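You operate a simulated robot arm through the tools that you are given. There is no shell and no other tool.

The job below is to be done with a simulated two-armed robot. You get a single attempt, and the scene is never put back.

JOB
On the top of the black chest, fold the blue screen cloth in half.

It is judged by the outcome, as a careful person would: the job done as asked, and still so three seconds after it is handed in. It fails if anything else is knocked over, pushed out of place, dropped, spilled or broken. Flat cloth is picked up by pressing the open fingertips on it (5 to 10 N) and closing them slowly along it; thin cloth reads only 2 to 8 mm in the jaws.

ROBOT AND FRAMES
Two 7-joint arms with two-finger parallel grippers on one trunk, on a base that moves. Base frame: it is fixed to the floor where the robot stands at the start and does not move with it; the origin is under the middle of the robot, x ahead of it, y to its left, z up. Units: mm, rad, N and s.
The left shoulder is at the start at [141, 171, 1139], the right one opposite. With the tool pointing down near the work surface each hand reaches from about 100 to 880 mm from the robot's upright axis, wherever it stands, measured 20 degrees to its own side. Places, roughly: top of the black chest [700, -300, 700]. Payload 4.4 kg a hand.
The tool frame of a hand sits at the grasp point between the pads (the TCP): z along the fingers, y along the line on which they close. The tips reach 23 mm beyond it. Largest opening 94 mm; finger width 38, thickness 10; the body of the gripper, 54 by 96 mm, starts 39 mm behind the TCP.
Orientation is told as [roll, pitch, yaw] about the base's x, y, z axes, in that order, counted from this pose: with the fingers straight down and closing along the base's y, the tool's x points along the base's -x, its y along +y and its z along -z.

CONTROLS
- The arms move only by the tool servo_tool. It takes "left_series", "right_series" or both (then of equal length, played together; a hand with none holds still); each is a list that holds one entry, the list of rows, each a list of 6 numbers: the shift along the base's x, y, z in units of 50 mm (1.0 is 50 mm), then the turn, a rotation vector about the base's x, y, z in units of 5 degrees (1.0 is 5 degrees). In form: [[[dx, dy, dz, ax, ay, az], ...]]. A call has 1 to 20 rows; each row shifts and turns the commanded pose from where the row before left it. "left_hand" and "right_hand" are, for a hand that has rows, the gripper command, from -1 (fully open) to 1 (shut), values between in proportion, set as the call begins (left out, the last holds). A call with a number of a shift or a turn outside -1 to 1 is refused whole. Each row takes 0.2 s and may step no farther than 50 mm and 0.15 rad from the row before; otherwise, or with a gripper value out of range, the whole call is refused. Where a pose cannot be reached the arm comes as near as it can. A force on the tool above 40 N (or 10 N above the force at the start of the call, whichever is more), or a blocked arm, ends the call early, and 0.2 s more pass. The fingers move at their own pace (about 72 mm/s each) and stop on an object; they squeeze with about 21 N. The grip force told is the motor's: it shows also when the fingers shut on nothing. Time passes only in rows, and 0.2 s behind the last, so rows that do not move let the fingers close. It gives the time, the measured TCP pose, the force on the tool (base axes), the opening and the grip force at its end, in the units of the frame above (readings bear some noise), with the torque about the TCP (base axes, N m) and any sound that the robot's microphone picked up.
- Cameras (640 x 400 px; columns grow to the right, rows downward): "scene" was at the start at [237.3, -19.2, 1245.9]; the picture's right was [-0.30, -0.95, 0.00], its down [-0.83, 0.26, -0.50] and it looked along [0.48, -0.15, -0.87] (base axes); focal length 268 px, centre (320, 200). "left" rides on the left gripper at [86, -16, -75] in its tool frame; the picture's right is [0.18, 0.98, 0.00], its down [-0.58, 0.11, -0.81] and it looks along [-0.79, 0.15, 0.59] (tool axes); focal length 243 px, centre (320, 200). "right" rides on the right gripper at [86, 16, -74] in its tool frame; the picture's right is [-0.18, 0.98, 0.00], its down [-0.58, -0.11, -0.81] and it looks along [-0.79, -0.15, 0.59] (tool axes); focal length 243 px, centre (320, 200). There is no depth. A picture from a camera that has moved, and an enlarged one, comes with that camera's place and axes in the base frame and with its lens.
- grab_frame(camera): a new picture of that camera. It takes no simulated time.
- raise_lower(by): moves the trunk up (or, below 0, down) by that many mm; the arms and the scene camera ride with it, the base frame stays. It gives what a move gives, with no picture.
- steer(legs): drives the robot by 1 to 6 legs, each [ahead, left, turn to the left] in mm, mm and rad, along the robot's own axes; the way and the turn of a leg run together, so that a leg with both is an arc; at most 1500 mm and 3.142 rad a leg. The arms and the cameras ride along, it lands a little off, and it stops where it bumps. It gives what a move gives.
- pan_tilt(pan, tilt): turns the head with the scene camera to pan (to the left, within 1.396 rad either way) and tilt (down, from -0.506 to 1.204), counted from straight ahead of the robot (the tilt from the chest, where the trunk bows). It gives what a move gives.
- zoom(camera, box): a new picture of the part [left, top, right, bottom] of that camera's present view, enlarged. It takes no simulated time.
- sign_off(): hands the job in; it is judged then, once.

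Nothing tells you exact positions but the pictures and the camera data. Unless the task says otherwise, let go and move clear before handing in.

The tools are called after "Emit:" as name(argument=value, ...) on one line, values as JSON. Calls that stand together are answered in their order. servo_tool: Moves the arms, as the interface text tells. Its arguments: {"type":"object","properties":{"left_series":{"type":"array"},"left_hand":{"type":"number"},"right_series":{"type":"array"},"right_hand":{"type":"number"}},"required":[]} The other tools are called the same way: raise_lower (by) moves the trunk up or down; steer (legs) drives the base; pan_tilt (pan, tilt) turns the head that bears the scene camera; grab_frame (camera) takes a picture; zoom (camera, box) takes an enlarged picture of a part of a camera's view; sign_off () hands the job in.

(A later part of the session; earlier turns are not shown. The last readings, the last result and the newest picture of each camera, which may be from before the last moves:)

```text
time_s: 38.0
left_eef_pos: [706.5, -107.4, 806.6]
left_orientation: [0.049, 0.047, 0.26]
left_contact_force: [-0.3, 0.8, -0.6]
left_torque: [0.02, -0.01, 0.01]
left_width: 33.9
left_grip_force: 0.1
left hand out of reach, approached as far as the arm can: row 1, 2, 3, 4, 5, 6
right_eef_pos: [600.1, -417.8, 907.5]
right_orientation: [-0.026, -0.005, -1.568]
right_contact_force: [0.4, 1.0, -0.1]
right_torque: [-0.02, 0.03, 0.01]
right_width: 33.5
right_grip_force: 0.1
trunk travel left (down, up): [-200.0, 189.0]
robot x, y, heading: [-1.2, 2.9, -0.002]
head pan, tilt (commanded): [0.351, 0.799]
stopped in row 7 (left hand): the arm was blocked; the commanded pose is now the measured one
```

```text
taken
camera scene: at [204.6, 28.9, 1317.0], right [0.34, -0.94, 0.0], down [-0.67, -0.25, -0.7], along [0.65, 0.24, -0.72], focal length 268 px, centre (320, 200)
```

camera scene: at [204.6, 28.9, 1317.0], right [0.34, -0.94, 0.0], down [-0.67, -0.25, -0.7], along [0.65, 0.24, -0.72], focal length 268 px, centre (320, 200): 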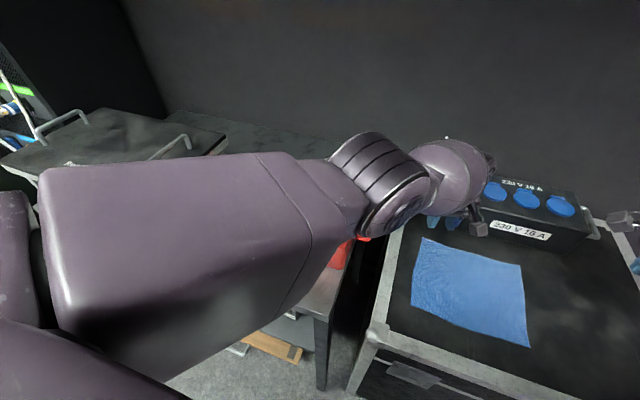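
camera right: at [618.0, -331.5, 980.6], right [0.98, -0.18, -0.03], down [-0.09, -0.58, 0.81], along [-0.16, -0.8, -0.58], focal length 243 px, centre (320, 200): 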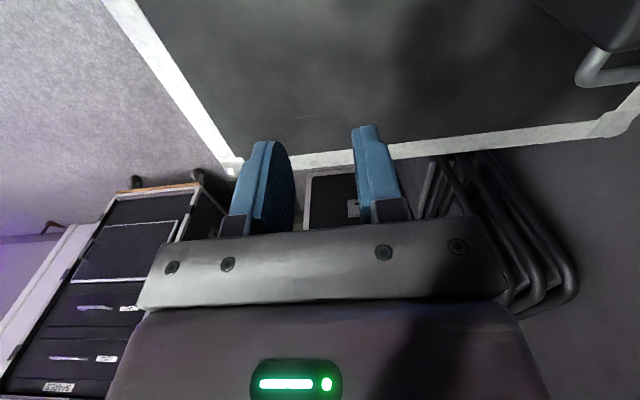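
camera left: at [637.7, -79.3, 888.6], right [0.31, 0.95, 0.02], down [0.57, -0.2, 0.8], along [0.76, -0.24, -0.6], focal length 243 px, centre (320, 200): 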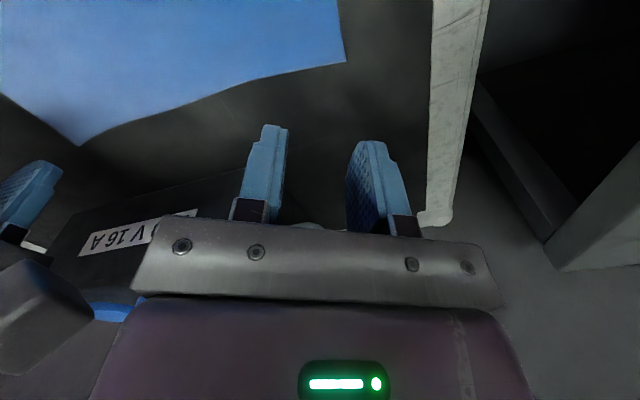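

Larger pulls still fail, probably because near full stretch even a small retreat needs a big elbow swing. I'll retract radially toward the shoulder in very fine steps.

Emit:
servo_tool(left_series=[[[-0.005, 0.002, 0.002, 0, 0, 0], [-0.005, 0.002, 0.002, 0, 0, 0], [-0.01, 0.004, 0.003, 0, 0, 0], [-0.01, 0.004, 0.003, 0, 0, 0], [-0.01, 0.004, 0.003, 0, 0, 0], [-0.02, 0.008, 0.006, 0, 0, 0], [-0.02, 0.008, 0.006, 0, 0, 0], [-0.02, 0.008, 0.006, 0, 0, 0], [-0.02, 0.008, 0.006, 0, 0, 0], [-0.03, 0.012, 0.01, 0, 0, 0], [-0.03, 0.012, 0.01, 0, 0, 0], [-0.03, 0.012, 0.01, 0, 0, 0], [-0.03, 0.012, 0.01, 0, 0, 0], [-0.04, 0.016, 0.012, 0, 0, 0], [-0.04, 0.016, 0.012, 0, 0, 0], [-0.04, 0.016, 0.012, 0, 0, 0], [-0.05, 0.02, 0.016, 0, 0, 0], [-0.05, 0.02, 0.016, 0, 0, 0], [-0.05, 0.02, 0.016, 0, 0, 0], [0, 0, 0, 0, 0, 0]]])

```text
time_s: 42.1
left_eef_pos: [707.2, -109.0, 807.9]
left_orientation: [0.05, 0.046, 0.261]
left_contact_force: [0.4, 0.5, 0.6]
left_torque: [-0.01, -0.02, 0.0]
left_width: 33.9
left_grip_force: 0.0
left hand out of reach, approached as far as the arm can: row 6, 9, 11, 13, 15, 17, 19
right_eef_pos: [599.5, -418.8, 907.5]
right_orientation: [-0.026, -0.005, -1.569]
right_contact_force: [0.0, 0.4, 0.5]
right_torque: [0.02, -0.01, -0.02]
right_width: 34.0
right_grip_force: 0.1
trunk travel left (down, up): [-200.0, 189.0]
robot x, y, heading: [4.7, 2.3, 0.001]
head pan, tilt (commanded): [0.351, 0.799]
```

The elbow is still locked. I'll swing the left tool about its wrist, with the fingertips coming back toward the robot and staying above the surface, since that should force the elbow to take part, and then pull in.

Emit:
servo_tool(left_series=[[[-0.253, 0.117, 0.02, 0.42, 0.906, 0], [-0.253, 0.117, 0.04, 0.42, 0.906, 0], [-0.253, 0.117, 0.06, 0.42, 0.906, 0], [-0.253, 0.117, 0.08, 0.42, 0.906, 0], [-0.253, 0.117, 0.1, 0.42, 0.906, 0], [0, 0, 0, 0, 0, 0]]])

```text
time_s: 43.5
left_eef_pos: [643.8, -78.4, 821.9]
left_orientation: [0.345, 0.378, 0.327]
left_contact_force: [0.3, 0.4, 0.1]
left_torque: [-0.02, 0.01, 0.02]
left_width: 33.7
left_grip_force: 0.1
right_eef_pos: [600.0, -418.9, 908.0]
right_orientation: [-0.027, -0.007, -1.568]
right_contact_force: [-0.5, 0.2, -0.6]
right_torque: [-0.01, 0.02, 0.01]
right_width: 33.9
right_grip_force: 0.0
trunk travel left (down, up): [-200.0, 189.0]
robot x, y, heading: [0.2, -0.4, 0.002]
head pan, tilt (commanded): [0.351, 0.799]
```

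That worked without complaint. Now I'll pull inward while holding this tilt.

Emit:
servo_tool(left_series=[[[-0.05, 0.02, 0.02, 0, 0, 0], [-0.1, 0.04, 0.04, 0, 0, 0], [-0.2, 0.08, 0.08, 0, 0, 0], [-0.3, 0.1, 0.1, 0, 0, 0], [-0.4, 0.1, 0.2, 0, 0, 0], [-0.4, 0.1, 0.2, 0, 0, 0], [0, 0, 0, 0, 0, 0]]])

```text
time_s: 45.1
left_eef_pos: [642.8, -81.9, 825.1]
left_orientation: [0.347, 0.372, 0.342]
left_contact_force: [-0.2, 0.1, 0.6]
left_torque: [-0.01, 0.0, 0.0]
left_width: 34.0
left_grip_force: 0.0
left hand out of reach, approached as far as the arm can: row 1, 2, 3, 4, 5, 6
right_eef_pos: [600.3, -419.2, 906.5]
right_orientation: [-0.026, -0.005, -1.568]
right_contact_force: [-0.1, -0.4, 0.7]
right_torque: [0.01, 0.0, 0.03]
right_width: 34.0
right_grip_force: 0.0
trunk travel left (down, up): [-200.0, 189.0]
robot x, y, heading: [3.5, 0.2, 0.001]
head pan, tilt (commanded): [0.351, 0.799]
```

The pull is still stuck that way. I'll level the tool, raise it well above the box along its arc, and then try the opposite swing.

Emit:
servo_tool(left_series=[[[0.253, -0.117, 0, -0.42, -0.906, 0], [0.253, -0.117, 0, -0.42, -0.906, 0], [0.253, -0.117, 0, -0.42, -0.906, 0], [0.253, -0.117, 0, -0.42, -0.906, 0], [0.24, -0.11, 0, -0.42, -0.906, 0], [0.1, 0, 0.3, 0, 0, 0], [0.1, 0, 0.3, 0, 0, 0], [0.09, 0, 0.3, 0, 0, 0], [0.08, 0, 0.3, 0, 0, 0], [0.07, 0, 0.3, 0, 0, 0], [0.06, 0, 0.3, 0, 0, 0], [0.05, 0, 0.3, 0, 0, 0], [0.04, 0, 0.3, 0, 0, 0]]])

Emit:
grab_frame(camera="scene")

```text
time_s: 48.0
left_eef_pos: [735.6, -109.7, 926.6]
left_orientation: [0.063, 0.067, 0.281]
left_contact_force: [-0.3, 0.3, 0.0]
left_torque: [-0.03, -0.01, 0.01]
left_width: 33.5
left_grip_force: 0.1
left hand out of reach, approached as far as the arm can: row 4, 12
right_eef_pos: [601.1, -418.5, 907.1]
right_orientation: [-0.027, -0.004, -1.568]
right_contact_force: [0.1, -0.7, 1.2]
right_torque: [-0.02, 0.04, 0.01]
right_width: 33.8
right_grip_force: 0.1
trunk travel left (down, up): [-200.0, 189.0]
robot x, y, heading: [-2.2, -1.2, 0.002]
head pan, tilt (commanded): [0.351, 0.799]
```

```text
taken
camera scene: at [204.3, 28.5, 1317.1], right [0.34, -0.94, 0.0], down [-0.67, -0.25, -0.7], along [0.65, 0.24, -0.72], focal length 268 px, centre (320, 200)
```

scene: 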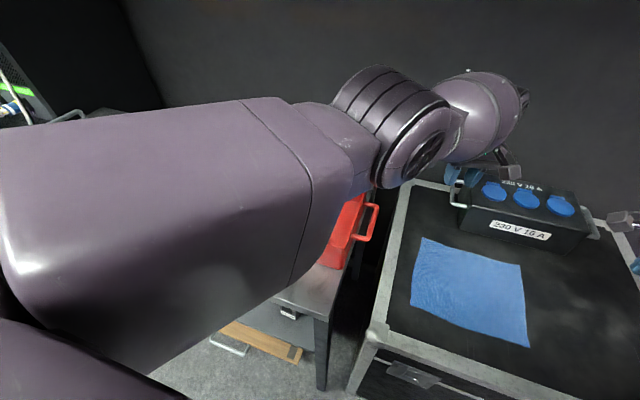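

Emit:
servo_tool(left_series=[[[0.253, -0.117, 0, -0.42, -0.906, 0], [0.253, -0.117, 0.02, -0.42, -0.906, 0], [0.253, -0.117, 0.05, -0.42, -0.906, 0], [0.245, -0.114, 0.08, -0.42, -0.906, 0], [0.24, -0.11, 0.1, -0.42, -0.906, 0], [0, 0, 0, 0, 0, 0]]])

```text
time_s: 49.4
left_eef_pos: [804.5, -136.4, 946.6]
left_orientation: [-0.232, -0.272, 0.32]
left_contact_force: [0.0, 0.8, -0.3]
left_torque: [-0.03, 0.0, 0.02]
left_width: 34.0
left_grip_force: 0.1
right_eef_pos: [600.1, -418.4, 906.9]
right_orientation: [-0.026, -0.006, -1.569]
right_contact_force: [-0.4, 0.1, -0.1]
right_torque: [0.01, 0.0, 0.04]
right_width: 34.0
right_grip_force: 0.1
trunk travel left (down, up): [-200.0, 189.0]
robot x, y, heading: [-3.1, -2.0, -0.002]
head pan, tilt (commanded): [0.351, 0.799]
```

Emit:
servo_tool(left_series=[[[-0.04, 0.02, 0.01, 0, 0, 0], [-0.06, 0.03, 0.02, 0, 0, 0], [-0.1, 0.04, 0.03, 0, 0, 0], [-0.2, 0.08, 0.04, 0, 0, 0], [-0.3, 0.1, 0.05, 0, 0, 0], [-0.3, 0.1, 0.05, 0, 0, 0], [0, 0, 0, 0, 0, 0]]])

Emit:
grab_frame(camera="scene")

```text
time_s: 51.1
left_eef_pos: [806.2, -132.4, 943.6]
left_orientation: [-0.23, -0.266, 0.341]
left_contact_force: [0.1, -0.5, 0.4]
left_torque: [0.0, 0.04, -0.02]
left_width: 33.9
left_grip_force: 0.0
left hand out of reach, approached as far as the arm can: row 1, 2, 3, 4, 5, 6
right_eef_pos: [599.7, -418.5, 908.2]
right_orientation: [-0.027, -0.006, -1.567]
right_contact_force: [0.5, -0.1, -0.2]
right_torque: [0.02, 0.01, 0.0]
right_width: 33.8
right_grip_force: 0.1
trunk travel left (down, up): [-200.0, 189.0]
robot x, y, heading: [1.6, 1.6, -0.003]
head pan, tilt (commanded): [0.351, 0.799]
stopped in row 7 (left hand): the arm was blocked; the commanded pose is now the measured one
```

```text
taken
camera scene: at [204.7, 29.0, 1316.9], right [0.34, -0.94, 0.0], down [-0.67, -0.25, -0.7], along [0.65, 0.24, -0.72], focal length 268 px, centre (320, 200)
```

scene: 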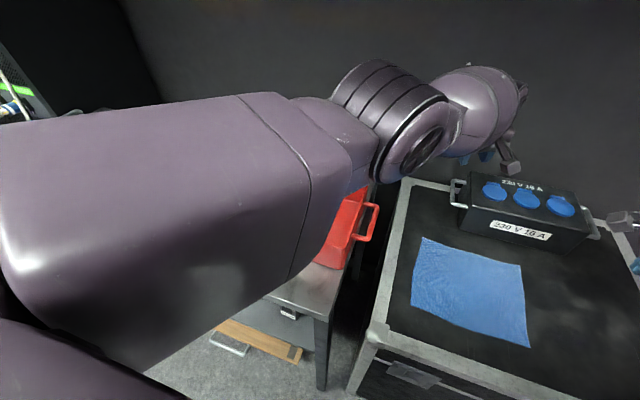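

Still locked. I'll try a larger forward swing of the left tool about its wrist, high in free space above the box, to make the elbow flex.

Emit:
servo_tool(left_series=[[[0.234, -0.108, 0.106, -0.42, -0.906, 0], [0.225, -0.104, 0.128, -0.42, -0.906, 0], [0.214, -0.099, 0.15, -0.42, -0.906, 0], [0.201, -0.093, 0.17, -0.42, -0.906, 0], [0.187, -0.087, 0.188, -0.42, -0.906, 0], [0.17, -0.079, 0.206, -0.42, -0.906, 0], [0.154, -0.071, 0.222, -0.42, -0.906, 0], [0.136, -0.063, 0.236, -0.42, -0.906, 0], [0, 0, 0, 0, 0, 0]]])

Emit:
grab_frame(camera="scene")

```text
time_s: 53.1
left_eef_pos: [888.4, -159.5, 1019.3]
left_orientation: [-0.865, -0.701, 0.665]
left_contact_force: [0.2, -0.1, 0.2]
left_torque: [0.03, 0.02, -0.04]
left_width: 33.9
left_grip_force: 0.1
right_eef_pos: [600.7, -419.5, 907.6]
right_orientation: [-0.025, -0.006, -1.568]
right_contact_force: [-0.4, 0.2, 1.0]
right_torque: [0.01, 0.0, -0.03]
right_width: 34.0
right_grip_force: 0.1
trunk travel left (down, up): [-200.0, 189.0]
robot x, y, heading: [-1.5, 1.1, 0.0]
head pan, tilt (commanded): [0.351, 0.799]
```

```text
taken
camera scene: at [204.4, 28.5, 1317.0], right [0.34, -0.94, 0.0], down [-0.67, -0.25, -0.7], along [0.65, 0.24, -0.72], focal length 268 px, centre (320, 200)
```

scene: 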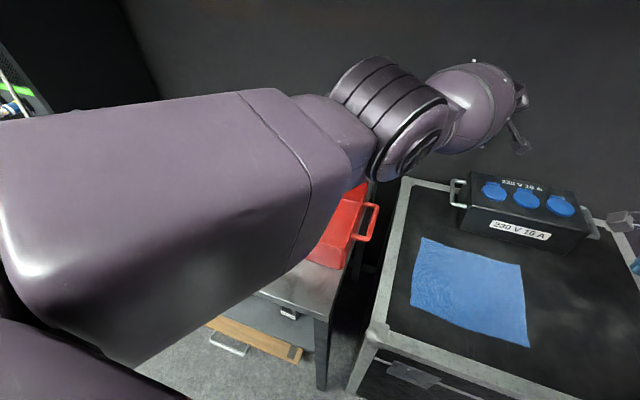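

Emit:
servo_tool(left_series=[[[-0.05, 0.02, 0, 0, 0, 0], [-0.1, 0.05, 0, 0, 0, 0], [-0.2, 0.09, 0, 0, 0, 0], [-0.3, 0.14, 0, 0, 0, 0], [-0.4, 0.18, 0, 0, 0, 0], [-0.4, 0.18, 0, 0, 0, 0], [0, 0, 0, 0, 0, 0]]])

```text
time_s: 54.8
left_eef_pos: [886.1, -160.2, 1014.7]
left_orientation: [-0.856, -0.703, 0.659]
left_contact_force: [0.4, 0.5, -0.2]
left_torque: [0.0, 0.0, 0.0]
left_width: 33.9
left_grip_force: 0.2
left hand out of reach, approached as far as the arm can: row 1, 2, 3, 4, 5, 6
right_eef_pos: [600.0, -418.6, 907.5]
right_orientation: [-0.025, -0.005, -1.57]
right_contact_force: [-0.4, 0.6, -0.3]
right_torque: [-0.02, 0.0, 0.02]
right_width: 33.8
right_grip_force: 0.0
trunk travel left (down, up): [-200.0, 189.0]
robot x, y, heading: [-2.5, 1.4, 0.001]
head pan, tilt (commanded): [0.351, 0.799]
```

Emit:
zoom(camera="scene", box=[300, 30, 560, 210])

Emit:
pan_tilt(pan=0.6, tilt=0.5)

Emit:
grab_frame(camera="scene")

Emit:
grab_frame(camera="left")

```text
2.22 times, centred on (430, 120) of scene
camera zoom: at [204.4, 28.5, 1317.0], right [0.34, -0.94, 0.0], down [-0.67, -0.25, -0.7], along [0.65, 0.24, -0.72], focal length 597 px, centre (76, 378)
```

zoom: 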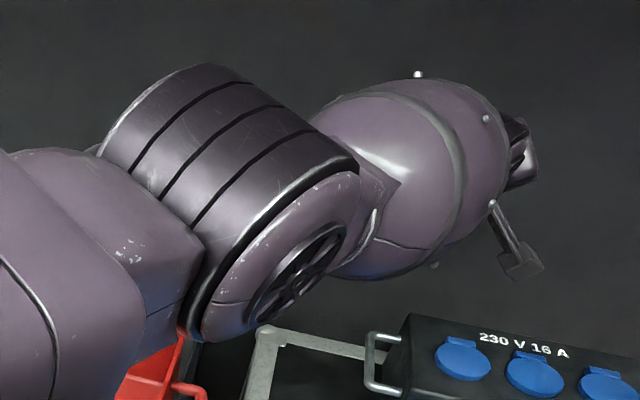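

```text
time_s: 55.5
left_eef_pos: [884.9, -161.2, 1014.3]
left_orientation: [-0.855, -0.705, 0.656]
left_contact_force: [0.3, -0.2, -0.1]
left_torque: [0.01, 0.01, 0.01]
left_width: 33.8
left_grip_force: 0.2
right_eef_pos: [600.1, -419.3, 906.7]
right_orientation: [-0.025, -0.005, -1.57]
right_contact_force: [0.4, 0.3, 0.1]
right_torque: [0.01, 0.02, -0.02]
right_width: 33.9
right_grip_force: 0.0
trunk travel left (down, up): [-200.0, 189.0]
robot x, y, heading: [5.0, 1.5, 0.0]
head pan, tilt (commanded): [0.6, 0.499]
```

```text
taken
camera scene: at [203.7, 52.1, 1342.9], right [0.56, -0.83, 0.0], down [-0.4, -0.27, -0.88], along [0.72, 0.5, -0.48], focal length 268 px, centre (320, 200)
```

scene: 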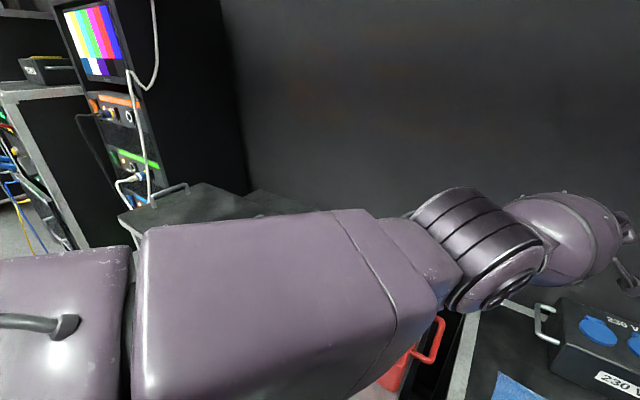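

```text
taken
camera left: at [775.3, -188.6, 1004.0], right [-0.12, 0.72, -0.68], down [-0.29, 0.63, 0.72], along [0.95, 0.29, 0.13], focal length 243 px, centre (320, 200)
```

left: 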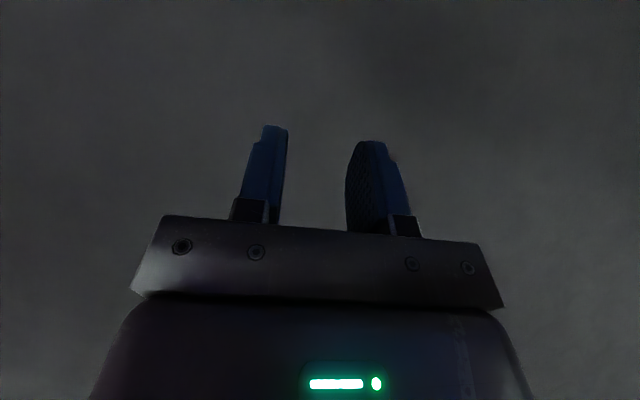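

From the geometry, the left elbow isn't straight. It is bent about 20° the wrong way (above the shoulder–wrist line), against its hyperextension stop. To recover I need to stretch the arm fully straight and then fold it the correct way, so I'll first swing the tool back and push outward in free space.

Emit:
servo_tool(left_series=[[[-0.136, 0.063, -0.236, 0.42, 0.906, 0], [-0.154, 0.071, -0.222, 0.42, 0.906, 0], [-0.17, 0.079, -0.206, 0.42, 0.906, 0], [-0.187, 0.087, -0.188, 0.42, 0.906, 0], [-0.201, 0.093, -0.17, 0.42, 0.906, 0], [-0.214, 0.099, -0.15, 0.42, 0.906, 0], [-0.225, 0.104, -0.128, 0.42, 0.906, 0], [-0.234, 0.108, -0.106, 0.42, 0.906, 0], [-0.241, 0.112, -0.084, 0.42, 0.906, 0], [-0.246, 0.114, -0.06, 0.42, 0.906, 0], [-0.25, 0.116, -0.036, 0.42, 0.906, 0], [-0.252, 0.117, -0.012, 0.42, 0.906, 0], [-0.252, 0.117, 0.012, 0.42, 0.906, 0], [-0.25, 0.116, 0.036, 0.42, 0.906, 0], [-0.246, 0.114, 0.06, 0.42, 0.906, 0], [-0.241, 0.112, 0.084, 0.42, 0.906, 0]]])

Emit:
servo_tool(left_series=[[[0.055, -0.023, -0.008, 0, 0, 0], [0.055, -0.023, -0.008, 0, 0, 0], [0.055, -0.023, -0.008, 0, 0, 0], [0.055, -0.023, -0.008, 0, 0, 0], [0.055, -0.023, -0.008, 0, 0, 0], [0.055, -0.023, -0.008, 0, 0, 0], [0.055, -0.023, -0.008, 0, 0, 0], [0.055, -0.023, -0.008, 0, 0, 0], [0, 0, 0, 0, 0, 0]]])

Emit:
grab_frame(camera="scene")

```text
time_s: 59.0
left_eef_pos: [705.7, -90.2, 945.4]
left_orientation: [0.245, 0.246, 0.326]
left_contact_force: [-0.1, 0.2, 0.3]
left_torque: [0.01, -0.01, -0.01]
left_width: 34.0
left_grip_force: 0.1
right_eef_pos: [599.8, -418.5, 907.5]
right_orientation: [-0.027, -0.004, -1.568]
right_contact_force: [-0.5, -0.3, -0.3]
right_torque: [-0.02, -0.03, -0.01]
right_width: 33.9
right_grip_force: 0.0
trunk travel left (down, up): [-200.0, 189.0]
robot x, y, heading: [1.6, 0.5, -0.005]
head pan, tilt (commanded): [0.6, 0.499]
```

```text
time_s: 61.0
left_eef_pos: [704.5, -91.0, 945.7]
left_orientation: [0.245, 0.242, 0.328]
left_contact_force: [0.0, 0.2, 0.0]
left_torque: [0.02, -0.02, -0.01]
left_width: 34.3
left_grip_force: 0.0
left hand out of reach, approached as far as the arm can: row 1, 3, 4, 6, 7
right_eef_pos: [599.9, -418.4, 906.8]
right_orientation: [-0.026, -0.004, -1.57]
right_contact_force: [0.0, -0.6, 0.6]
right_torque: [-0.04, -0.01, 0.0]
right_width: 33.9
right_grip_force: 0.0
trunk travel left (down, up): [-200.0, 189.0]
robot x, y, heading: [1.3, -2.5, -0.002]
head pan, tilt (commanded): [0.6, 0.499]
```

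```text
taken
camera scene: at [203.7, 52.2, 1343.0], right [0.57, -0.82, 0.0], down [-0.39, -0.27, -0.88], along [0.72, 0.5, -0.48], focal length 268 px, centre (320, 200)
```

scene: 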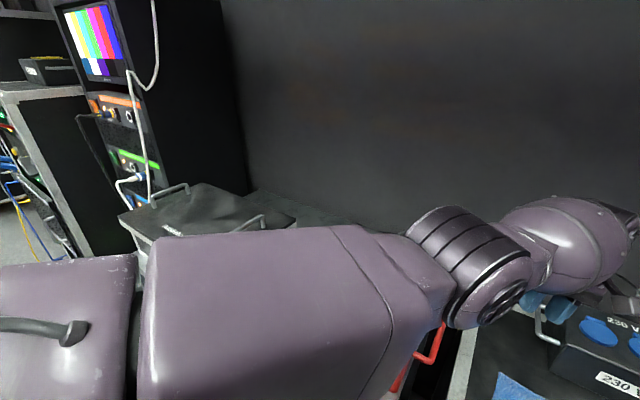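

Both inward and outward moves are refused, so I need more information. I'll test a sideways move along the arc, to the left and clear of everything at this height.

Emit:
servo_tool(left_series=[[[0.08, 0.18, 0, 0, 0, 0], [0.08, 0.18, 0, 0, 0, 0], [0.08, 0.18, 0, 0, 0, 0], [0.07, 0.18, 0, 0, 0, 0], [0, 0, 0, 0, 0, 0]]])

```text
time_s: 62.1
left_eef_pos: [725.3, -55.6, 945.4]
left_orientation: [0.245, 0.242, 0.326]
left_contact_force: [-0.8, -0.3, 0.1]
left_torque: [0.0, 0.0, 0.01]
left_width: 33.8
left_grip_force: 0.1
right_eef_pos: [600.1, -419.5, 907.4]
right_orientation: [-0.026, -0.005, -1.568]
right_contact_force: [0.4, -0.3, -0.9]
right_torque: [0.03, 0.0, 0.0]
right_width: 33.9
right_grip_force: 0.0
trunk travel left (down, up): [-200.0, 189.0]
robot x, y, heading: [-1.9, 1.7, 0.001]
head pan, tilt (commanded): [0.6, 0.499]
```

Sideways motion works. I'll continue left along the arc so the arm points more straight ahead, high over the bin, and then try pulling in again.

Emit:
servo_tool(left_series=[[[0.07, 0.2, 0.05, 0, 0, 0], [0.07, 0.2, 0.05, 0, 0, 0], [0.06, 0.2, 0.05, 0, 0, 0], [0.06, 0.2, 0.05, 0, 0, 0], [0.05, 0.2, 0.05, 0, 0, 0], [0.05, 0.2, 0.05, 0, 0, 0], [0.04, 0.2, 0, 0, 0, 0], [0.03, 0.2, 0, 0, 0, 0]]])

Emit:
servo_tool(left_series=[[[-0.1, 0.03, 0, 0, 0, 0], [-0.2, 0.05, 0.02, 0, 0, 0], [-0.3, 0.07, 0.02, 0, 0, 0], [-0.3, 0.05, 0.02, 0, 0, 0], [0, 0, 0, 0, 0, 0]]])

Emit:
grab_frame(camera="scene")

```text
time_s: 64.0
left_eef_pos: [746.0, 23.5, 961.7]
left_orientation: [0.244, 0.241, 0.326]
left_contact_force: [-0.2, -0.3, 0.7]
left_torque: [0.0, 0.0, 0.04]
left_width: 33.8
left_grip_force: 0.1
right_eef_pos: [599.6, -419.3, 907.4]
right_orientation: [-0.027, -0.005, -1.566]
right_contact_force: [-0.3, -1.6, 0.3]
right_torque: [0.0, -0.02, -0.02]
right_width: 34.2
right_grip_force: 0.0
trunk travel left (down, up): [-200.0, 189.0]
robot x, y, heading: [-0.7, -0.5, 0.002]
head pan, tilt (commanded): [0.6, 0.499]
```

```text
time_s: 65.2
left_eef_pos: [698.6, 34.5, 963.7]
left_orientation: [0.246, 0.244, 0.326]
left_contact_force: [-0.7, 0.4, 0.3]
left_torque: [0.01, 0.03, -0.01]
left_width: 33.8
left_grip_force: 0.1
right_eef_pos: [600.5, -420.8, 907.1]
right_orientation: [-0.026, -0.004, -1.568]
right_contact_force: [0.8, -0.5, 1.0]
right_torque: [-0.01, 0.02, -0.02]
right_width: 34.0
right_grip_force: 0.0
trunk travel left (down, up): [-200.0, 189.0]
robot x, y, heading: [1.9, -3.6, 0.002]
head pan, tilt (commanded): [0.6, 0.499]
```

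```text
taken
camera scene: at [203.8, 52.1, 1343.0], right [0.57, -0.82, 0.0], down [-0.39, -0.27, -0.88], along [0.72, 0.5, -0.48], focal length 268 px, centre (320, 200)
```

scene: 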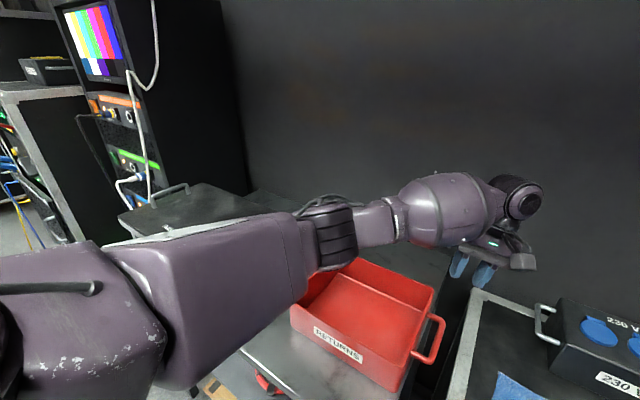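

The elbow has unlocked and the left arm is bent properly again. The bin, box and cloth are all unmoved. I'll level the left hand and bring it to a comfortable pose, and turn the right hand back toward a natural yaw.

Emit:
servo_tool(left_series=[[[-0.4, 0, 0, 0, 0, 0], [-0.4, 0, 0, 0, 0, 0], [-0.4, -0.05, 0, 0, 0, -0.4], [-0.35, -0.05, 0, -0.3, -0.6, -0.5], [-0.35, -0.1, 0, -0.35, -0.7, -0.5], [-0.3, -0.1, 0, -0.35, -0.7, -0.5], [-0.3, -0.1, -0.1, -0.35, -0.7, -0.5], [-0.2, -0.1, -0.1, -0.4, -0.8, -0.5], [0, 0, 0, 0, 0, -0.4], [0, 0, 0, 0, 0, -0.4]]], right_series=[[[0, 0, 0, 0, 0, 1], [0, 0, 0, 0, 0, 1], [0, 0, 0, 0, 0, 1], [0, 0, 0, 0, 0, 1], [0, 0, 0, 0, 0, 1], [0, 0, 0, 0, 0, 1], [0, 0, 0, 0, 0, 1], [0, 0, 0, 0, 0, 1], [0, 0, 0, 0, 0, 1], [0, 0, 0, 0, 0, 1]]])

Emit:
grab_frame(camera="scene")

```text
time_s: 67.3
left_eef_pos: [564.8, 9.2, 953.5]
left_orientation: [0.045, -0.035, -0.02]
left_contact_force: [-0.2, -0.2, -0.4]
left_torque: [0.0, 0.04, 0.02]
left_width: 33.8
left_grip_force: 0.0
right_eef_pos: [600.2, -418.7, 908.0]
right_orientation: [-0.026, -0.006, -0.694]
right_contact_force: [0.3, -0.1, 0.6]
right_torque: [0.02, 0.02, -0.02]
right_width: 33.9
right_grip_force: 0.1
trunk travel left (down, up): [-200.0, 189.0]
robot x, y, heading: [1.3, 0.3, -0.001]
head pan, tilt (commanded): [0.6, 0.499]
```

```text
taken
camera scene: at [203.6, 52.2, 1343.0], right [0.57, -0.82, 0.0], down [-0.39, -0.27, -0.88], along [0.72, 0.5, -0.48], focal length 268 px, centre (320, 200)
```

scene: 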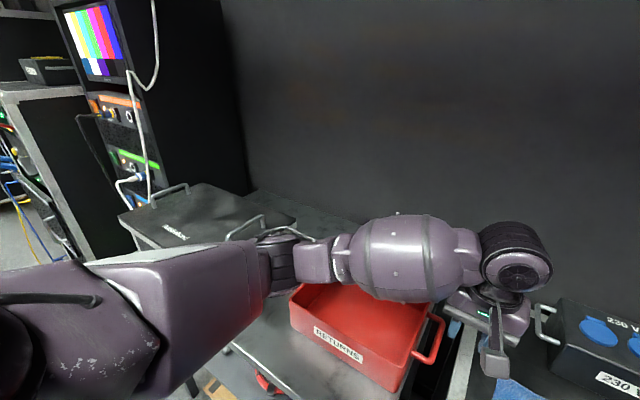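

The left arm is healthy again. Before deciding to shift the base to the right to centre on the cloth, I'll check what is on that side.

Emit:
pan_tilt(pan=-1.3, tilt=0.7)

Emit:
grab_frame(camera="scene")

Emit:
pan_tilt(pan=-0.4, tilt=1.2)

Emit:
grab_frame(camera="scene")

```text
time_s: 69.2
left_eef_pos: [565.1, 8.7, 953.9]
left_orientation: [0.044, -0.035, -0.02]
left_contact_force: [-0.6, 0.3, 0.1]
left_torque: [0.0, 0.0, 0.01]
left_width: 34.0
left_grip_force: 0.1
right_eef_pos: [600.6, -419.4, 907.1]
right_orientation: [-0.026, -0.006, -0.695]
right_contact_force: [-0.7, -1.1, 0.1]
right_torque: [-0.01, 0.01, -0.02]
right_width: 33.7
right_grip_force: 0.0
trunk travel left (down, up): [-200.0, 189.0]
robot x, y, heading: [1.9, 2.2, -0.003]
head pan, tilt (commanded): [-1.3, 0.7]
```

```text
taken
camera scene: at [151.5, -81.1, 1325.3], right [-0.96, -0.27, 0.0], down [-0.17, 0.62, -0.77], along [0.21, -0.74, -0.64], focal length 268 px, centre (320, 200)
```

scene: 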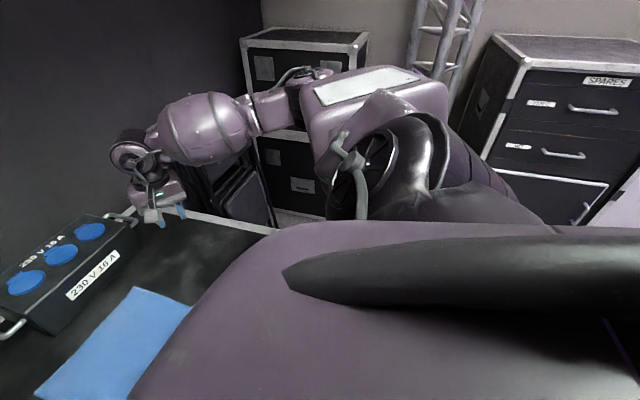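

```text
time_s: 70.4
left_eef_pos: [564.4, 9.1, 954.9]
left_orientation: [0.043, -0.033, -0.021]
left_contact_force: [-0.3, 0.5, 0.2]
left_torque: [0.0, 0.02, 0.01]
left_width: 34.0
left_grip_force: 0.0
right_eef_pos: [600.9, -419.4, 908.0]
right_orientation: [-0.027, -0.004, -0.695]
right_contact_force: [-0.4, -0.2, 0.6]
right_torque: [0.02, 0.02, 0.02]
right_width: 34.1
right_grip_force: 0.1
trunk travel left (down, up): [-200.0, 189.0]
robot x, y, heading: [-0.1, 0.7, 0.0]
head pan, tilt (commanded): [-0.4, 1.201]
```

```text
taken
camera scene: at [180.2, -21.0, 1289.3], right [-0.39, -0.92, 0.0], down [-0.86, 0.36, -0.36], along [0.33, -0.14, -0.93], focal length 268 px, centre (320, 200)
```

scene: 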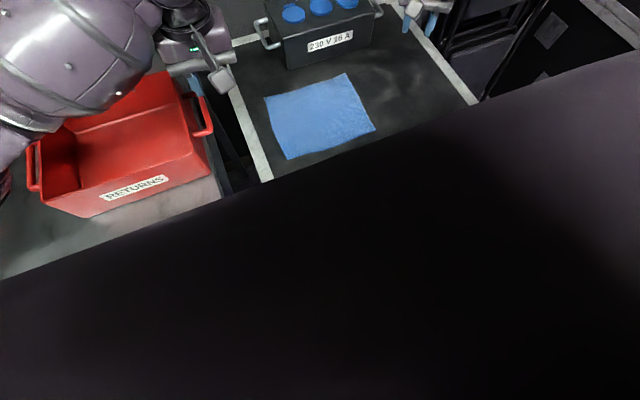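

The right side is clear for well over a metre. I'll strafe 150 mm to the right with the hands high, so that both arms work in front of their own shoulders.

Emit:
steer(legs=[[0, -75, 0], [0, -75, 0]])

Emit:
pan_tilt(pan=-0.15, tilt=0.95)

Emit:
grab_frame(camera="scene")

```text
time_s: 72.7
left_eef_pos: [564.7, -139.2, 953.9]
left_orientation: [0.046, -0.033, -0.018]
left_contact_force: [0.9, -0.8, 0.0]
left_torque: [0.01, 0.03, 0.01]
left_width: 34.1
left_grip_force: 0.1
right_eef_pos: [601.2, -567.6, 906.4]
right_orientation: [-0.026, -0.005, -0.693]
right_contact_force: [-0.9, 1.1, 0.5]
right_torque: [-0.01, 0.02, 0.01]
right_width: 34.0
right_grip_force: 0.0
trunk travel left (down, up): [-200.0, 189.0]
robot x, y, heading: [4.9, -148.3, 0.001]
head pan, tilt (commanded): [-0.4, 1.201]
```

```text
time_s: 73.5
left_eef_pos: [565.9, -139.9, 954.5]
left_orientation: [0.045, -0.034, -0.017]
left_contact_force: [-0.1, 0.8, -0.7]
left_torque: [0.04, 0.03, 0.01]
left_width: 33.9
left_grip_force: 0.0
right_eef_pos: [600.7, -567.7, 907.7]
right_orientation: [-0.024, -0.005, -0.693]
right_contact_force: [0.0, -0.7, -1.1]
right_torque: [-0.01, -0.02, 0.04]
right_width: 34.1
right_grip_force: 0.1
trunk travel left (down, up): [-200.0, 189.0]
robot x, y, heading: [5.0, -149.8, 0.002]
head pan, tilt (commanded): [-0.15, 0.949]
```

```text
taken
camera scene: at [200.8, -159.6, 1305.5], right [-0.15, -0.99, 0.0], down [-0.8, 0.12, -0.58], along [0.58, -0.09, -0.81], focal length 268 px, centre (320, 200)
```

scene: 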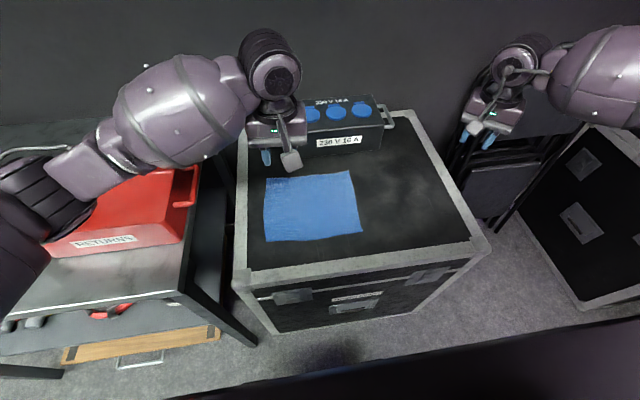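

The move went well. Now I'll lower the trunk back to its starting height, with both arms in healthy poses.

Emit:
raise_lower(by=-47)

Emit:
grab_frame(camera="scene")

```text
time_s: 74.3
left_eef_pos: [564.7, -138.5, 907.9]
left_orientation: [0.045, -0.037, -0.018]
left_contact_force: [-0.2, -0.1, 0.6]
left_torque: [-0.01, -0.01, 0.02]
left_width: 33.8
left_grip_force: 0.0
right_eef_pos: [599.9, -566.1, 862.5]
right_orientation: [-0.024, -0.006, -0.695]
right_contact_force: [-0.6, 0.2, 0.5]
right_torque: [0.01, -0.06, 0.0]
right_width: 33.8
right_grip_force: 0.0
trunk travel left (down, up): [-153.0, 236.0]
robot x, y, heading: [0.5, -149.2, 0.004]
head pan, tilt (commanded): [-0.15, 0.949]
```

```text
taken
camera scene: at [245.2, -159.3, 1252.7], right [-0.15, -0.99, 0.0], down [-0.8, 0.12, -0.58], along [0.58, -0.09, -0.81], focal length 268 px, centre (320, 200)
```

scene: 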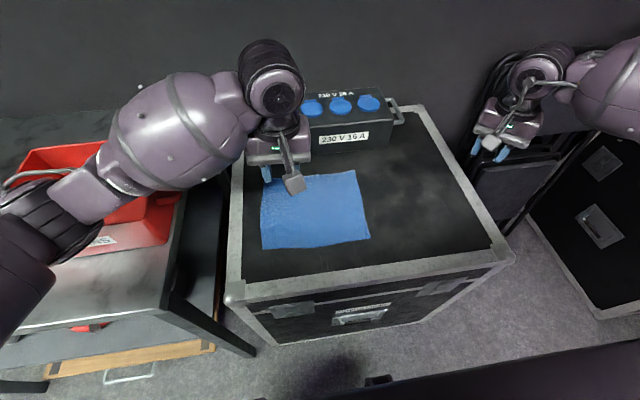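

Both arms look natural now. I'll bring the hands above the far corners with symmetric yaw, left about -25° and right about +25°, so each pinches roughly along its corner's diagonal.

Emit:
servo_tool(left_series=[[[0.146, 0.052, -0.12, -0.04, 0.031, -0.385], [0.146, 0.052, -0.12, -0.04, 0.031, -0.385], [0.146, 0.052, -0.12, -0.04, 0.031, -0.385], [0.146, 0.052, -0.12, -0.04, 0.031, -0.385], [0.146, 0.052, -0.12, -0.04, 0.031, -0.385], [0.146, 0.052, -0.12, -0.04, 0.031, -0.385], [0.146, 0.052, -0.12, -0.04, 0.031, -0.385], [0.146, 0.052, -0.12, -0.04, 0.031, -0.385], [0.146, 0.052, -0.12, -0.04, 0.031, -0.385], [0.146, 0.052, -0.12, -0.04, 0.031, -0.385], [0.146, 0.052, -0.12, -0.04, 0.031, -0.385], [0.146, 0.052, -0.12, -0.04, 0.031, -0.385], [0.146, 0.052, -0.12, -0.04, 0.031, -0.385]]], right_series=[[[0.0615, 0.363, -0.046, 0.02, -0.01, 1], [0.0615, 0.363, -0.046, 0.02, -0.01, 1], [0.0615, 0.363, -0.046, 0.02, -0.01, 1], [0.0615, 0.363, -0.046, 0.02, -0.01, 1], [0.0615, 0.363, -0.046, 0.02, -0.01, 1], [0.0615, 0.363, -0.046, 0.02, -0.01, 1], [0.0615, 0.363, -0.046, 0.02, -0.01, 1], [0.0615, 0.363, -0.046, 0.02, -0.01, 1], [0.0615, 0.363, -0.046, 0.02, -0.01, 1], [0.0615, 0.363, -0.046, 0.02, -0.01, 1], [0.0615, 0.363, -0.046, 0.02, -0.01, 1], [0.0615, 0.363, -0.046, 0.02, -0.01, 1], [0.0615, 0.363, -0.046, 0.02, -0.01, 1]]])

Emit:
grab_frame(camera="scene")

```text
time_s: 77.1
left_eef_pos: [661.0, -106.2, 828.4]
left_orientation: [-0.006, -0.011, -0.456]
left_contact_force: [0.7, 0.2, 0.6]
left_torque: [-0.02, -0.01, -0.02]
left_width: 34.2
left_grip_force: 0.1
right_eef_pos: [641.3, -331.7, 830.4]
right_orientation: [-0.004, -0.011, 0.443]
right_contact_force: [-0.3, -0.6, 0.4]
right_torque: [0.02, -0.02, 0.04]
right_width: 33.7
right_grip_force: 0.2
trunk travel left (down, up): [-153.0, 236.0]
robot x, y, heading: [3.5, -153.7, 0.004]
head pan, tilt (commanded): [-0.15, 0.949]
```

```text
taken
camera scene: at [246.9, -159.1, 1252.0], right [-0.15, -0.99, 0.0], down [-0.8, 0.12, -0.58], along [0.58, -0.09, -0.81], focal length 268 px, centre (320, 200)
```

scene: 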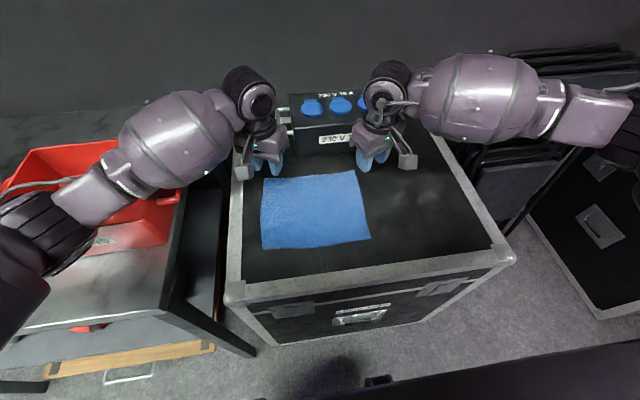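

Both arms reach comfortably at this yaw. Next I'll check the corners with the wrist cameras.

Emit:
grab_frame(camera="left")

Emit:
grab_frame(camera="right")

Emit:
zoom(camera="scene", box=[220, 110, 420, 270])

```text
taken
camera left: at [576.0, -81.0, 902.3], right [0.27, 0.96, -0.01], down [0.56, -0.15, 0.81], along [0.78, -0.22, -0.58], focal length 243 px, centre (320, 200)
```

left: 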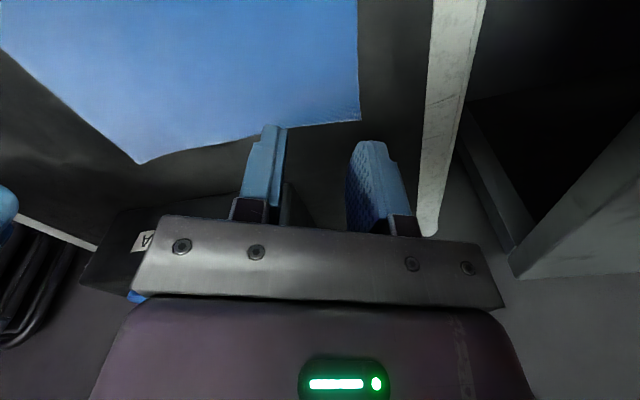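

```text
taken
camera right: at [555.4, -354.6, 903.4], right [-0.25, 0.97, 0.0], down [0.56, 0.15, 0.81], along [0.79, 0.21, -0.58], focal length 243 px, centre (320, 200)
```

right: 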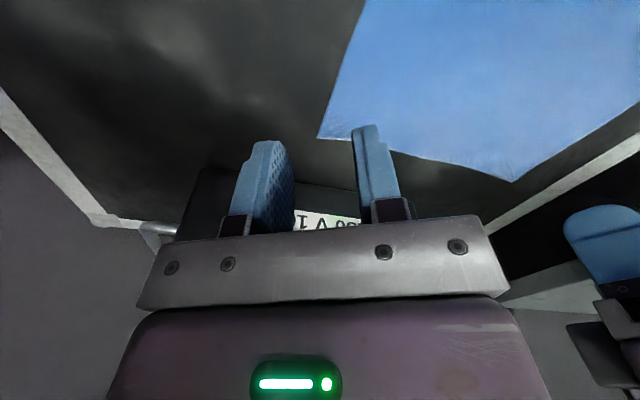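

```text
2.50 times, centred on (320, 190) of scene
camera zoom: at [246.9, -159.1, 1252.0], right [-0.15, -0.99, 0.0], down [-0.8, 0.12, -0.58], along [0.58, -0.09, -0.81], focal length 671 px, centre (320, 225)
```

zoom: 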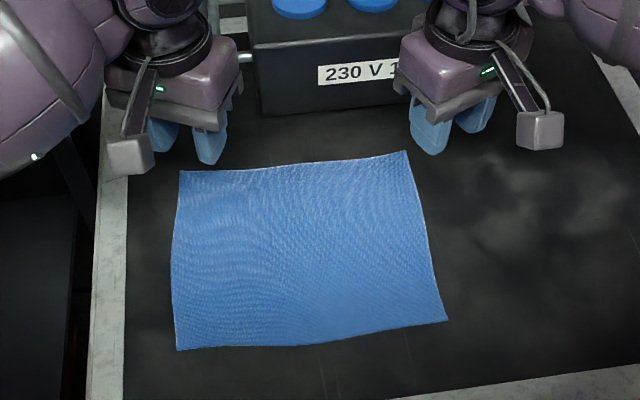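

Corner estimates agree: far-left about (711, -83), far-right about (704, -318), near-left about (510, -77) and near-right about (506, -314). I'll move both hands over the corner pinch points and down to about 20 mm above the cloth.

Emit:
servo_tool(left_series=[[[0.103, -0.013, -0.21, 0, 0, 0], [0.103, -0.013, -0.21, 0, 0, 0], [0.103, -0.013, -0.21, 0, 0, 0], [0.103, -0.013, -0.21, 0, 0, 0], [0.103, -0.013, -0.21, 0, 0, 0], [0.103, -0.013, -0.21, 0, 0, 0], [0, 0, 0, 0, 0, 0]]], right_series=[[[0.149, 0.136, -0.218, 0, 0, 0], [0.149, 0.136, -0.218, 0, 0, 0], [0.149, 0.136, -0.218, 0, 0, 0], [0.149, 0.136, -0.218, 0, 0, 0], [0.149, 0.136, -0.218, 0, 0, 0], [0.149, 0.136, -0.218, 0, 0, 0], [0, 0, 0, 0, 0, 0]]], left_hand=0.362, right_hand=0.362)

Emit:
grab_frame(camera="left")

Emit:
grab_frame(camera="right")

Emit:
zoom(camera="scene", box=[220, 110, 420, 270])

```text
time_s: 78.9
left_eef_pos: [701.4, -106.0, 792.4]
left_orientation: [0.014, -0.055, -0.448]
left_contact_force: [0.1, -0.2, -0.3]
left_torque: [-0.02, 0.03, -0.01]
left_width: 29.9
left_grip_force: 0.1
right_eef_pos: [680.8, -289.7, 767.8]
right_orientation: [-0.002, -0.02, 0.442]
right_contact_force: [0.1, 0.3, 0.2]
right_torque: [0.01, 0.04, 0.03]
right_width: 30.1
right_grip_force: 0.0
trunk travel left (down, up): [-153.0, 236.0]
robot x, y, heading: [2.9, -147.7, 0.003]
head pan, tilt (commanded): [-0.15, 0.949]
stopped in row 7 (left hand): the arm was blocked; the commanded pose is now the measured one
```

```text
taken
camera left: at [613.2, -82.8, 862.4], right [0.26, 0.97, 0.0], down [0.53, -0.14, 0.84], along [0.81, -0.22, -0.55], focal length 243 px, centre (320, 200)
```

left: 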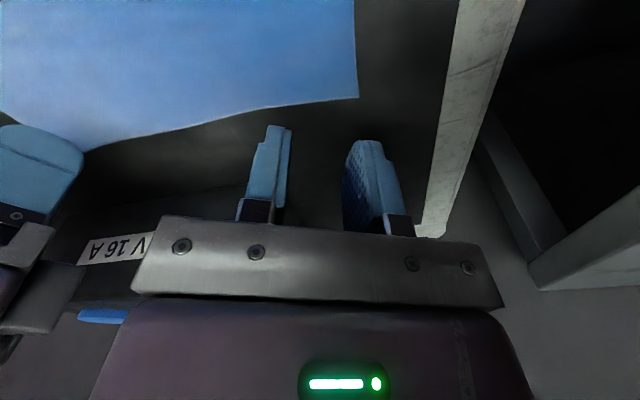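

```text
taken
camera right: at [594.0, -313.2, 841.2], right [-0.26, 0.97, 0.0], down [0.56, 0.15, 0.82], along [0.79, 0.21, -0.58], focal length 243 px, centre (320, 200)
```

right: 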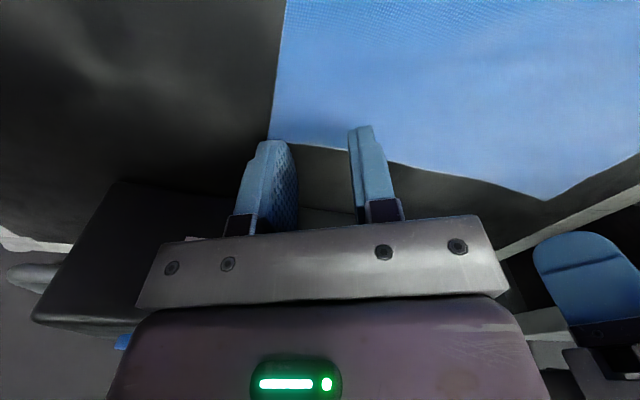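

```text
2.50 times, centred on (320, 190) of scene
camera zoom: at [238.4, -160.8, 1253.7], right [-0.14, -0.99, 0.0], down [-0.8, 0.12, -0.59], along [0.58, -0.08, -0.81], focal length 671 px, centre (320, 225)
```

zoom: 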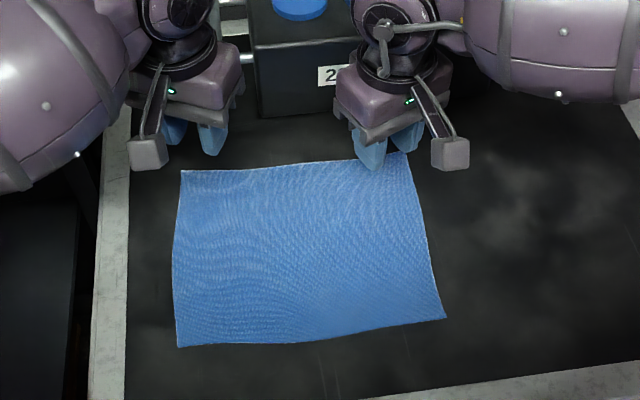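

The left arm reports blocked again at z≈792 with its forearm passing low over the red bin. My new triangulation puts the bin label near z≈850, so its rim is close to the forearm. I'll raise the left hand immediately and inspect the bin.

Emit:
servo_tool(left_series=[[[-0.1, -0.05, 0.3, 0, 0, 0], [-0.1, -0.05, 0.4, 0, 0.2, 0], [-0.1, 0, 0.4, 0, 0.2, 0], [-0.1, 0, 0.4, 0, 0.2, 0], [0, 0, 0, 0, 0, 0]]])

Emit:
pan_tilt(pan=0.6, tilt=0.75)

Emit:
grab_frame(camera="scene")

```text
time_s: 80.1
left_eef_pos: [679.3, -111.7, 851.2]
left_orientation: [-0.018, 0.017, -0.453]
left_contact_force: [0.9, 0.9, -0.4]
left_torque: [0.0, 0.0, 0.03]
left_width: 29.9
left_grip_force: 0.1
right_eef_pos: [685.5, -291.0, 763.9]
right_orientation: [-0.002, -0.011, 0.442]
right_contact_force: [-0.1, -1.0, 0.1]
right_torque: [0.03, 0.02, 0.02]
right_width: 30.3
right_grip_force: 0.0
trunk travel left (down, up): [-153.0, 236.0]
robot x, y, heading: [-2.3, -151.9, 0.0]
head pan, tilt (commanded): [-0.15, 0.949]
```

```text
time_s: 81.2
left_eef_pos: [680.1, -111.9, 853.7]
left_orientation: [-0.02, 0.013, -0.453]
left_contact_force: [0.5, -0.4, 0.4]
left_torque: [0.0, 0.03, -0.01]
left_width: 30.1
left_grip_force: 0.0
right_eef_pos: [685.6, -289.4, 765.3]
right_orientation: [-0.005, -0.012, 0.443]
right_contact_force: [0.3, 0.6, -1.3]
right_torque: [-0.03, -0.02, 0.0]
right_width: 30.1
right_grip_force: 0.0
trunk travel left (down, up): [-153.0, 236.0]
robot x, y, heading: [3.1, -149.3, 0.004]
head pan, tilt (commanded): [0.6, 0.75]
```

```text
taken
camera scene: at [243.0, -101.3, 1267.6], right [0.57, -0.82, 0.0], down [-0.56, -0.39, -0.73], along [0.6, 0.41, -0.68], focal length 268 px, centre (320, 200)
```

scene: 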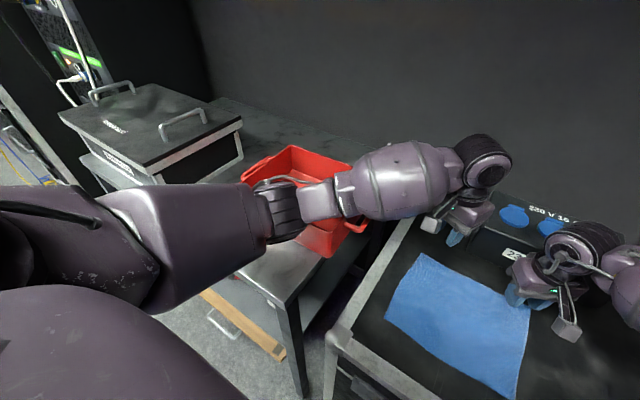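

Emit:
pan_tilt(pan=-0.15, tilt=0.949)

Emit:
grab_frame(camera="scene")

Emit:
zoom(camera="scene", box=[0, 90, 240, 270])

```text
time_s: 82.3
left_eef_pos: [680.9, -111.2, 853.8]
left_orientation: [-0.019, 0.013, -0.452]
left_contact_force: [-0.2, 0.2, 0.2]
left_torque: [0.02, -0.02, 0.01]
left_width: 30.0
left_grip_force: 0.1
right_eef_pos: [687.4, -291.3, 765.3]
right_orientation: [-0.003, -0.013, 0.441]
right_contact_force: [-0.9, 0.3, 0.2]
right_torque: [-0.01, 0.0, -0.02]
right_width: 30.1
right_grip_force: 0.1
trunk travel left (down, up): [-153.0, 236.0]
robot x, y, heading: [0.0, -150.3, 0.004]
head pan, tilt (commanded): [-0.15, 0.949]
```

```text
taken
camera scene: at [246.7, -158.9, 1252.1], right [-0.15, -0.99, 0.0], down [-0.8, 0.12, -0.58], along [0.58, -0.08, -0.81], focal length 268 px, centre (320, 200)
```

scene: 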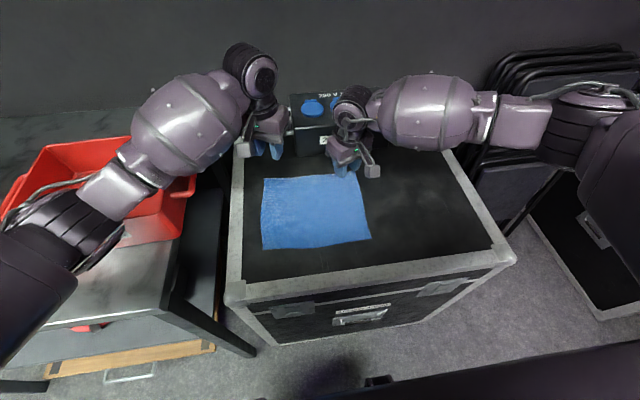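

```text
2.22 times, centred on (120, 180) of scene
camera zoom: at [246.7, -158.9, 1252.1], right [-0.15, -0.99, 0.0], down [-0.8, 0.12, -0.58], along [0.58, -0.08, -0.81], focal length 597 px, centre (764, 244)
```

zoom: 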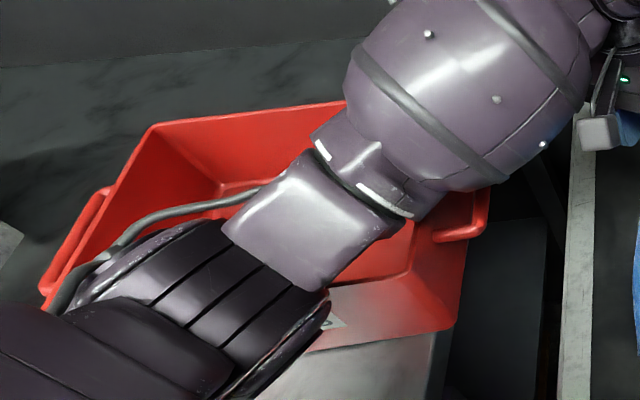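

Checking the bin's rear corner across several frames gives (767, 370, 852) every time, so the bin has not moved. The left arm just doesn't like reaching low across its body. I'll raise the right hand, shift the base 60 mm further right so the arms are symmetric about the cloth, and then lower the trunk a little.

Emit:
servo_tool(right_series=[[[0, 0, 0.4, 0, 0, 0], [-0.1, 0, 0.5, 0, 0, 0], [-0.2, 0, 0.5, 0, 0, 0], [-0.2, 0, 0.4, 0, 0, 0]]], left_series=[[[-0.1, 0, 0.1, 0, 0, 0], [-0.2, 0, 0.1, 0, 0, 0], [-0.2, 0, 0, 0, 0, 0], [-0.2, 0, 0, 0, 0, 0]]])

Emit:
steer(legs=[[0, -60, 0]])

Emit:
grab_frame(camera="scene")

```text
time_s: 83.3
left_eef_pos: [646.1, -112.1, 863.3]
left_orientation: [-0.021, 0.015, -0.451]
left_contact_force: [-0.4, 0.5, -0.4]
left_torque: [0.03, 0.01, 0.01]
left_width: 29.9
left_grip_force: 0.0
right_eef_pos: [660.4, -291.1, 854.4]
right_orientation: [-0.002, -0.013, 0.442]
right_contact_force: [-0.1, -0.1, 0.7]
right_torque: [-0.04, 0.03, 0.01]
right_width: 30.0
right_grip_force: 0.1
trunk travel left (down, up): [-153.0, 236.0]
robot x, y, heading: [1.1, -151.5, 0.005]
head pan, tilt (commanded): [-0.15, 0.949]
```

```text
time_s: 84.5
left_eef_pos: [646.1, -173.0, 863.5]
left_orientation: [-0.018, 0.015, -0.452]
left_contact_force: [-0.2, -1.2, 0.3]
left_torque: [0.02, 0.0, 0.0]
left_width: 30.0
left_grip_force: 0.0
right_eef_pos: [660.8, -350.8, 854.1]
right_orientation: [-0.002, -0.013, 0.442]
right_contact_force: [-0.2, -0.6, 0.1]
right_torque: [0.03, 0.01, -0.01]
right_width: 29.9
right_grip_force: 0.0
trunk travel left (down, up): [-153.0, 236.0]
robot x, y, heading: [5.3, -206.6, 0.007]
head pan, tilt (commanded): [-0.15, 0.949]
```

```text
taken
camera scene: at [246.9, -219.2, 1252.1], right [-0.15, -0.99, 0.0], down [-0.8, 0.12, -0.58], along [0.58, -0.08, -0.81], focal length 268 px, centre (320, 200)
```

scene: 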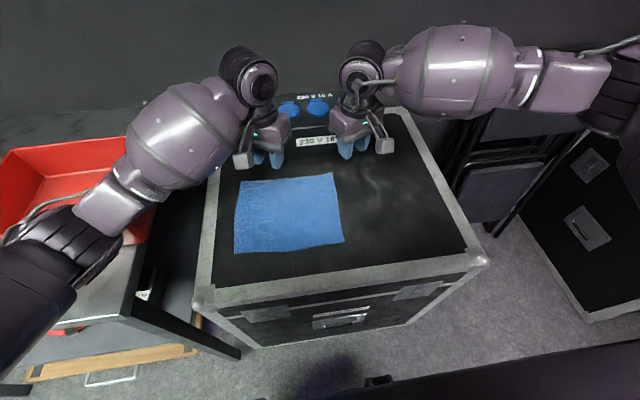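

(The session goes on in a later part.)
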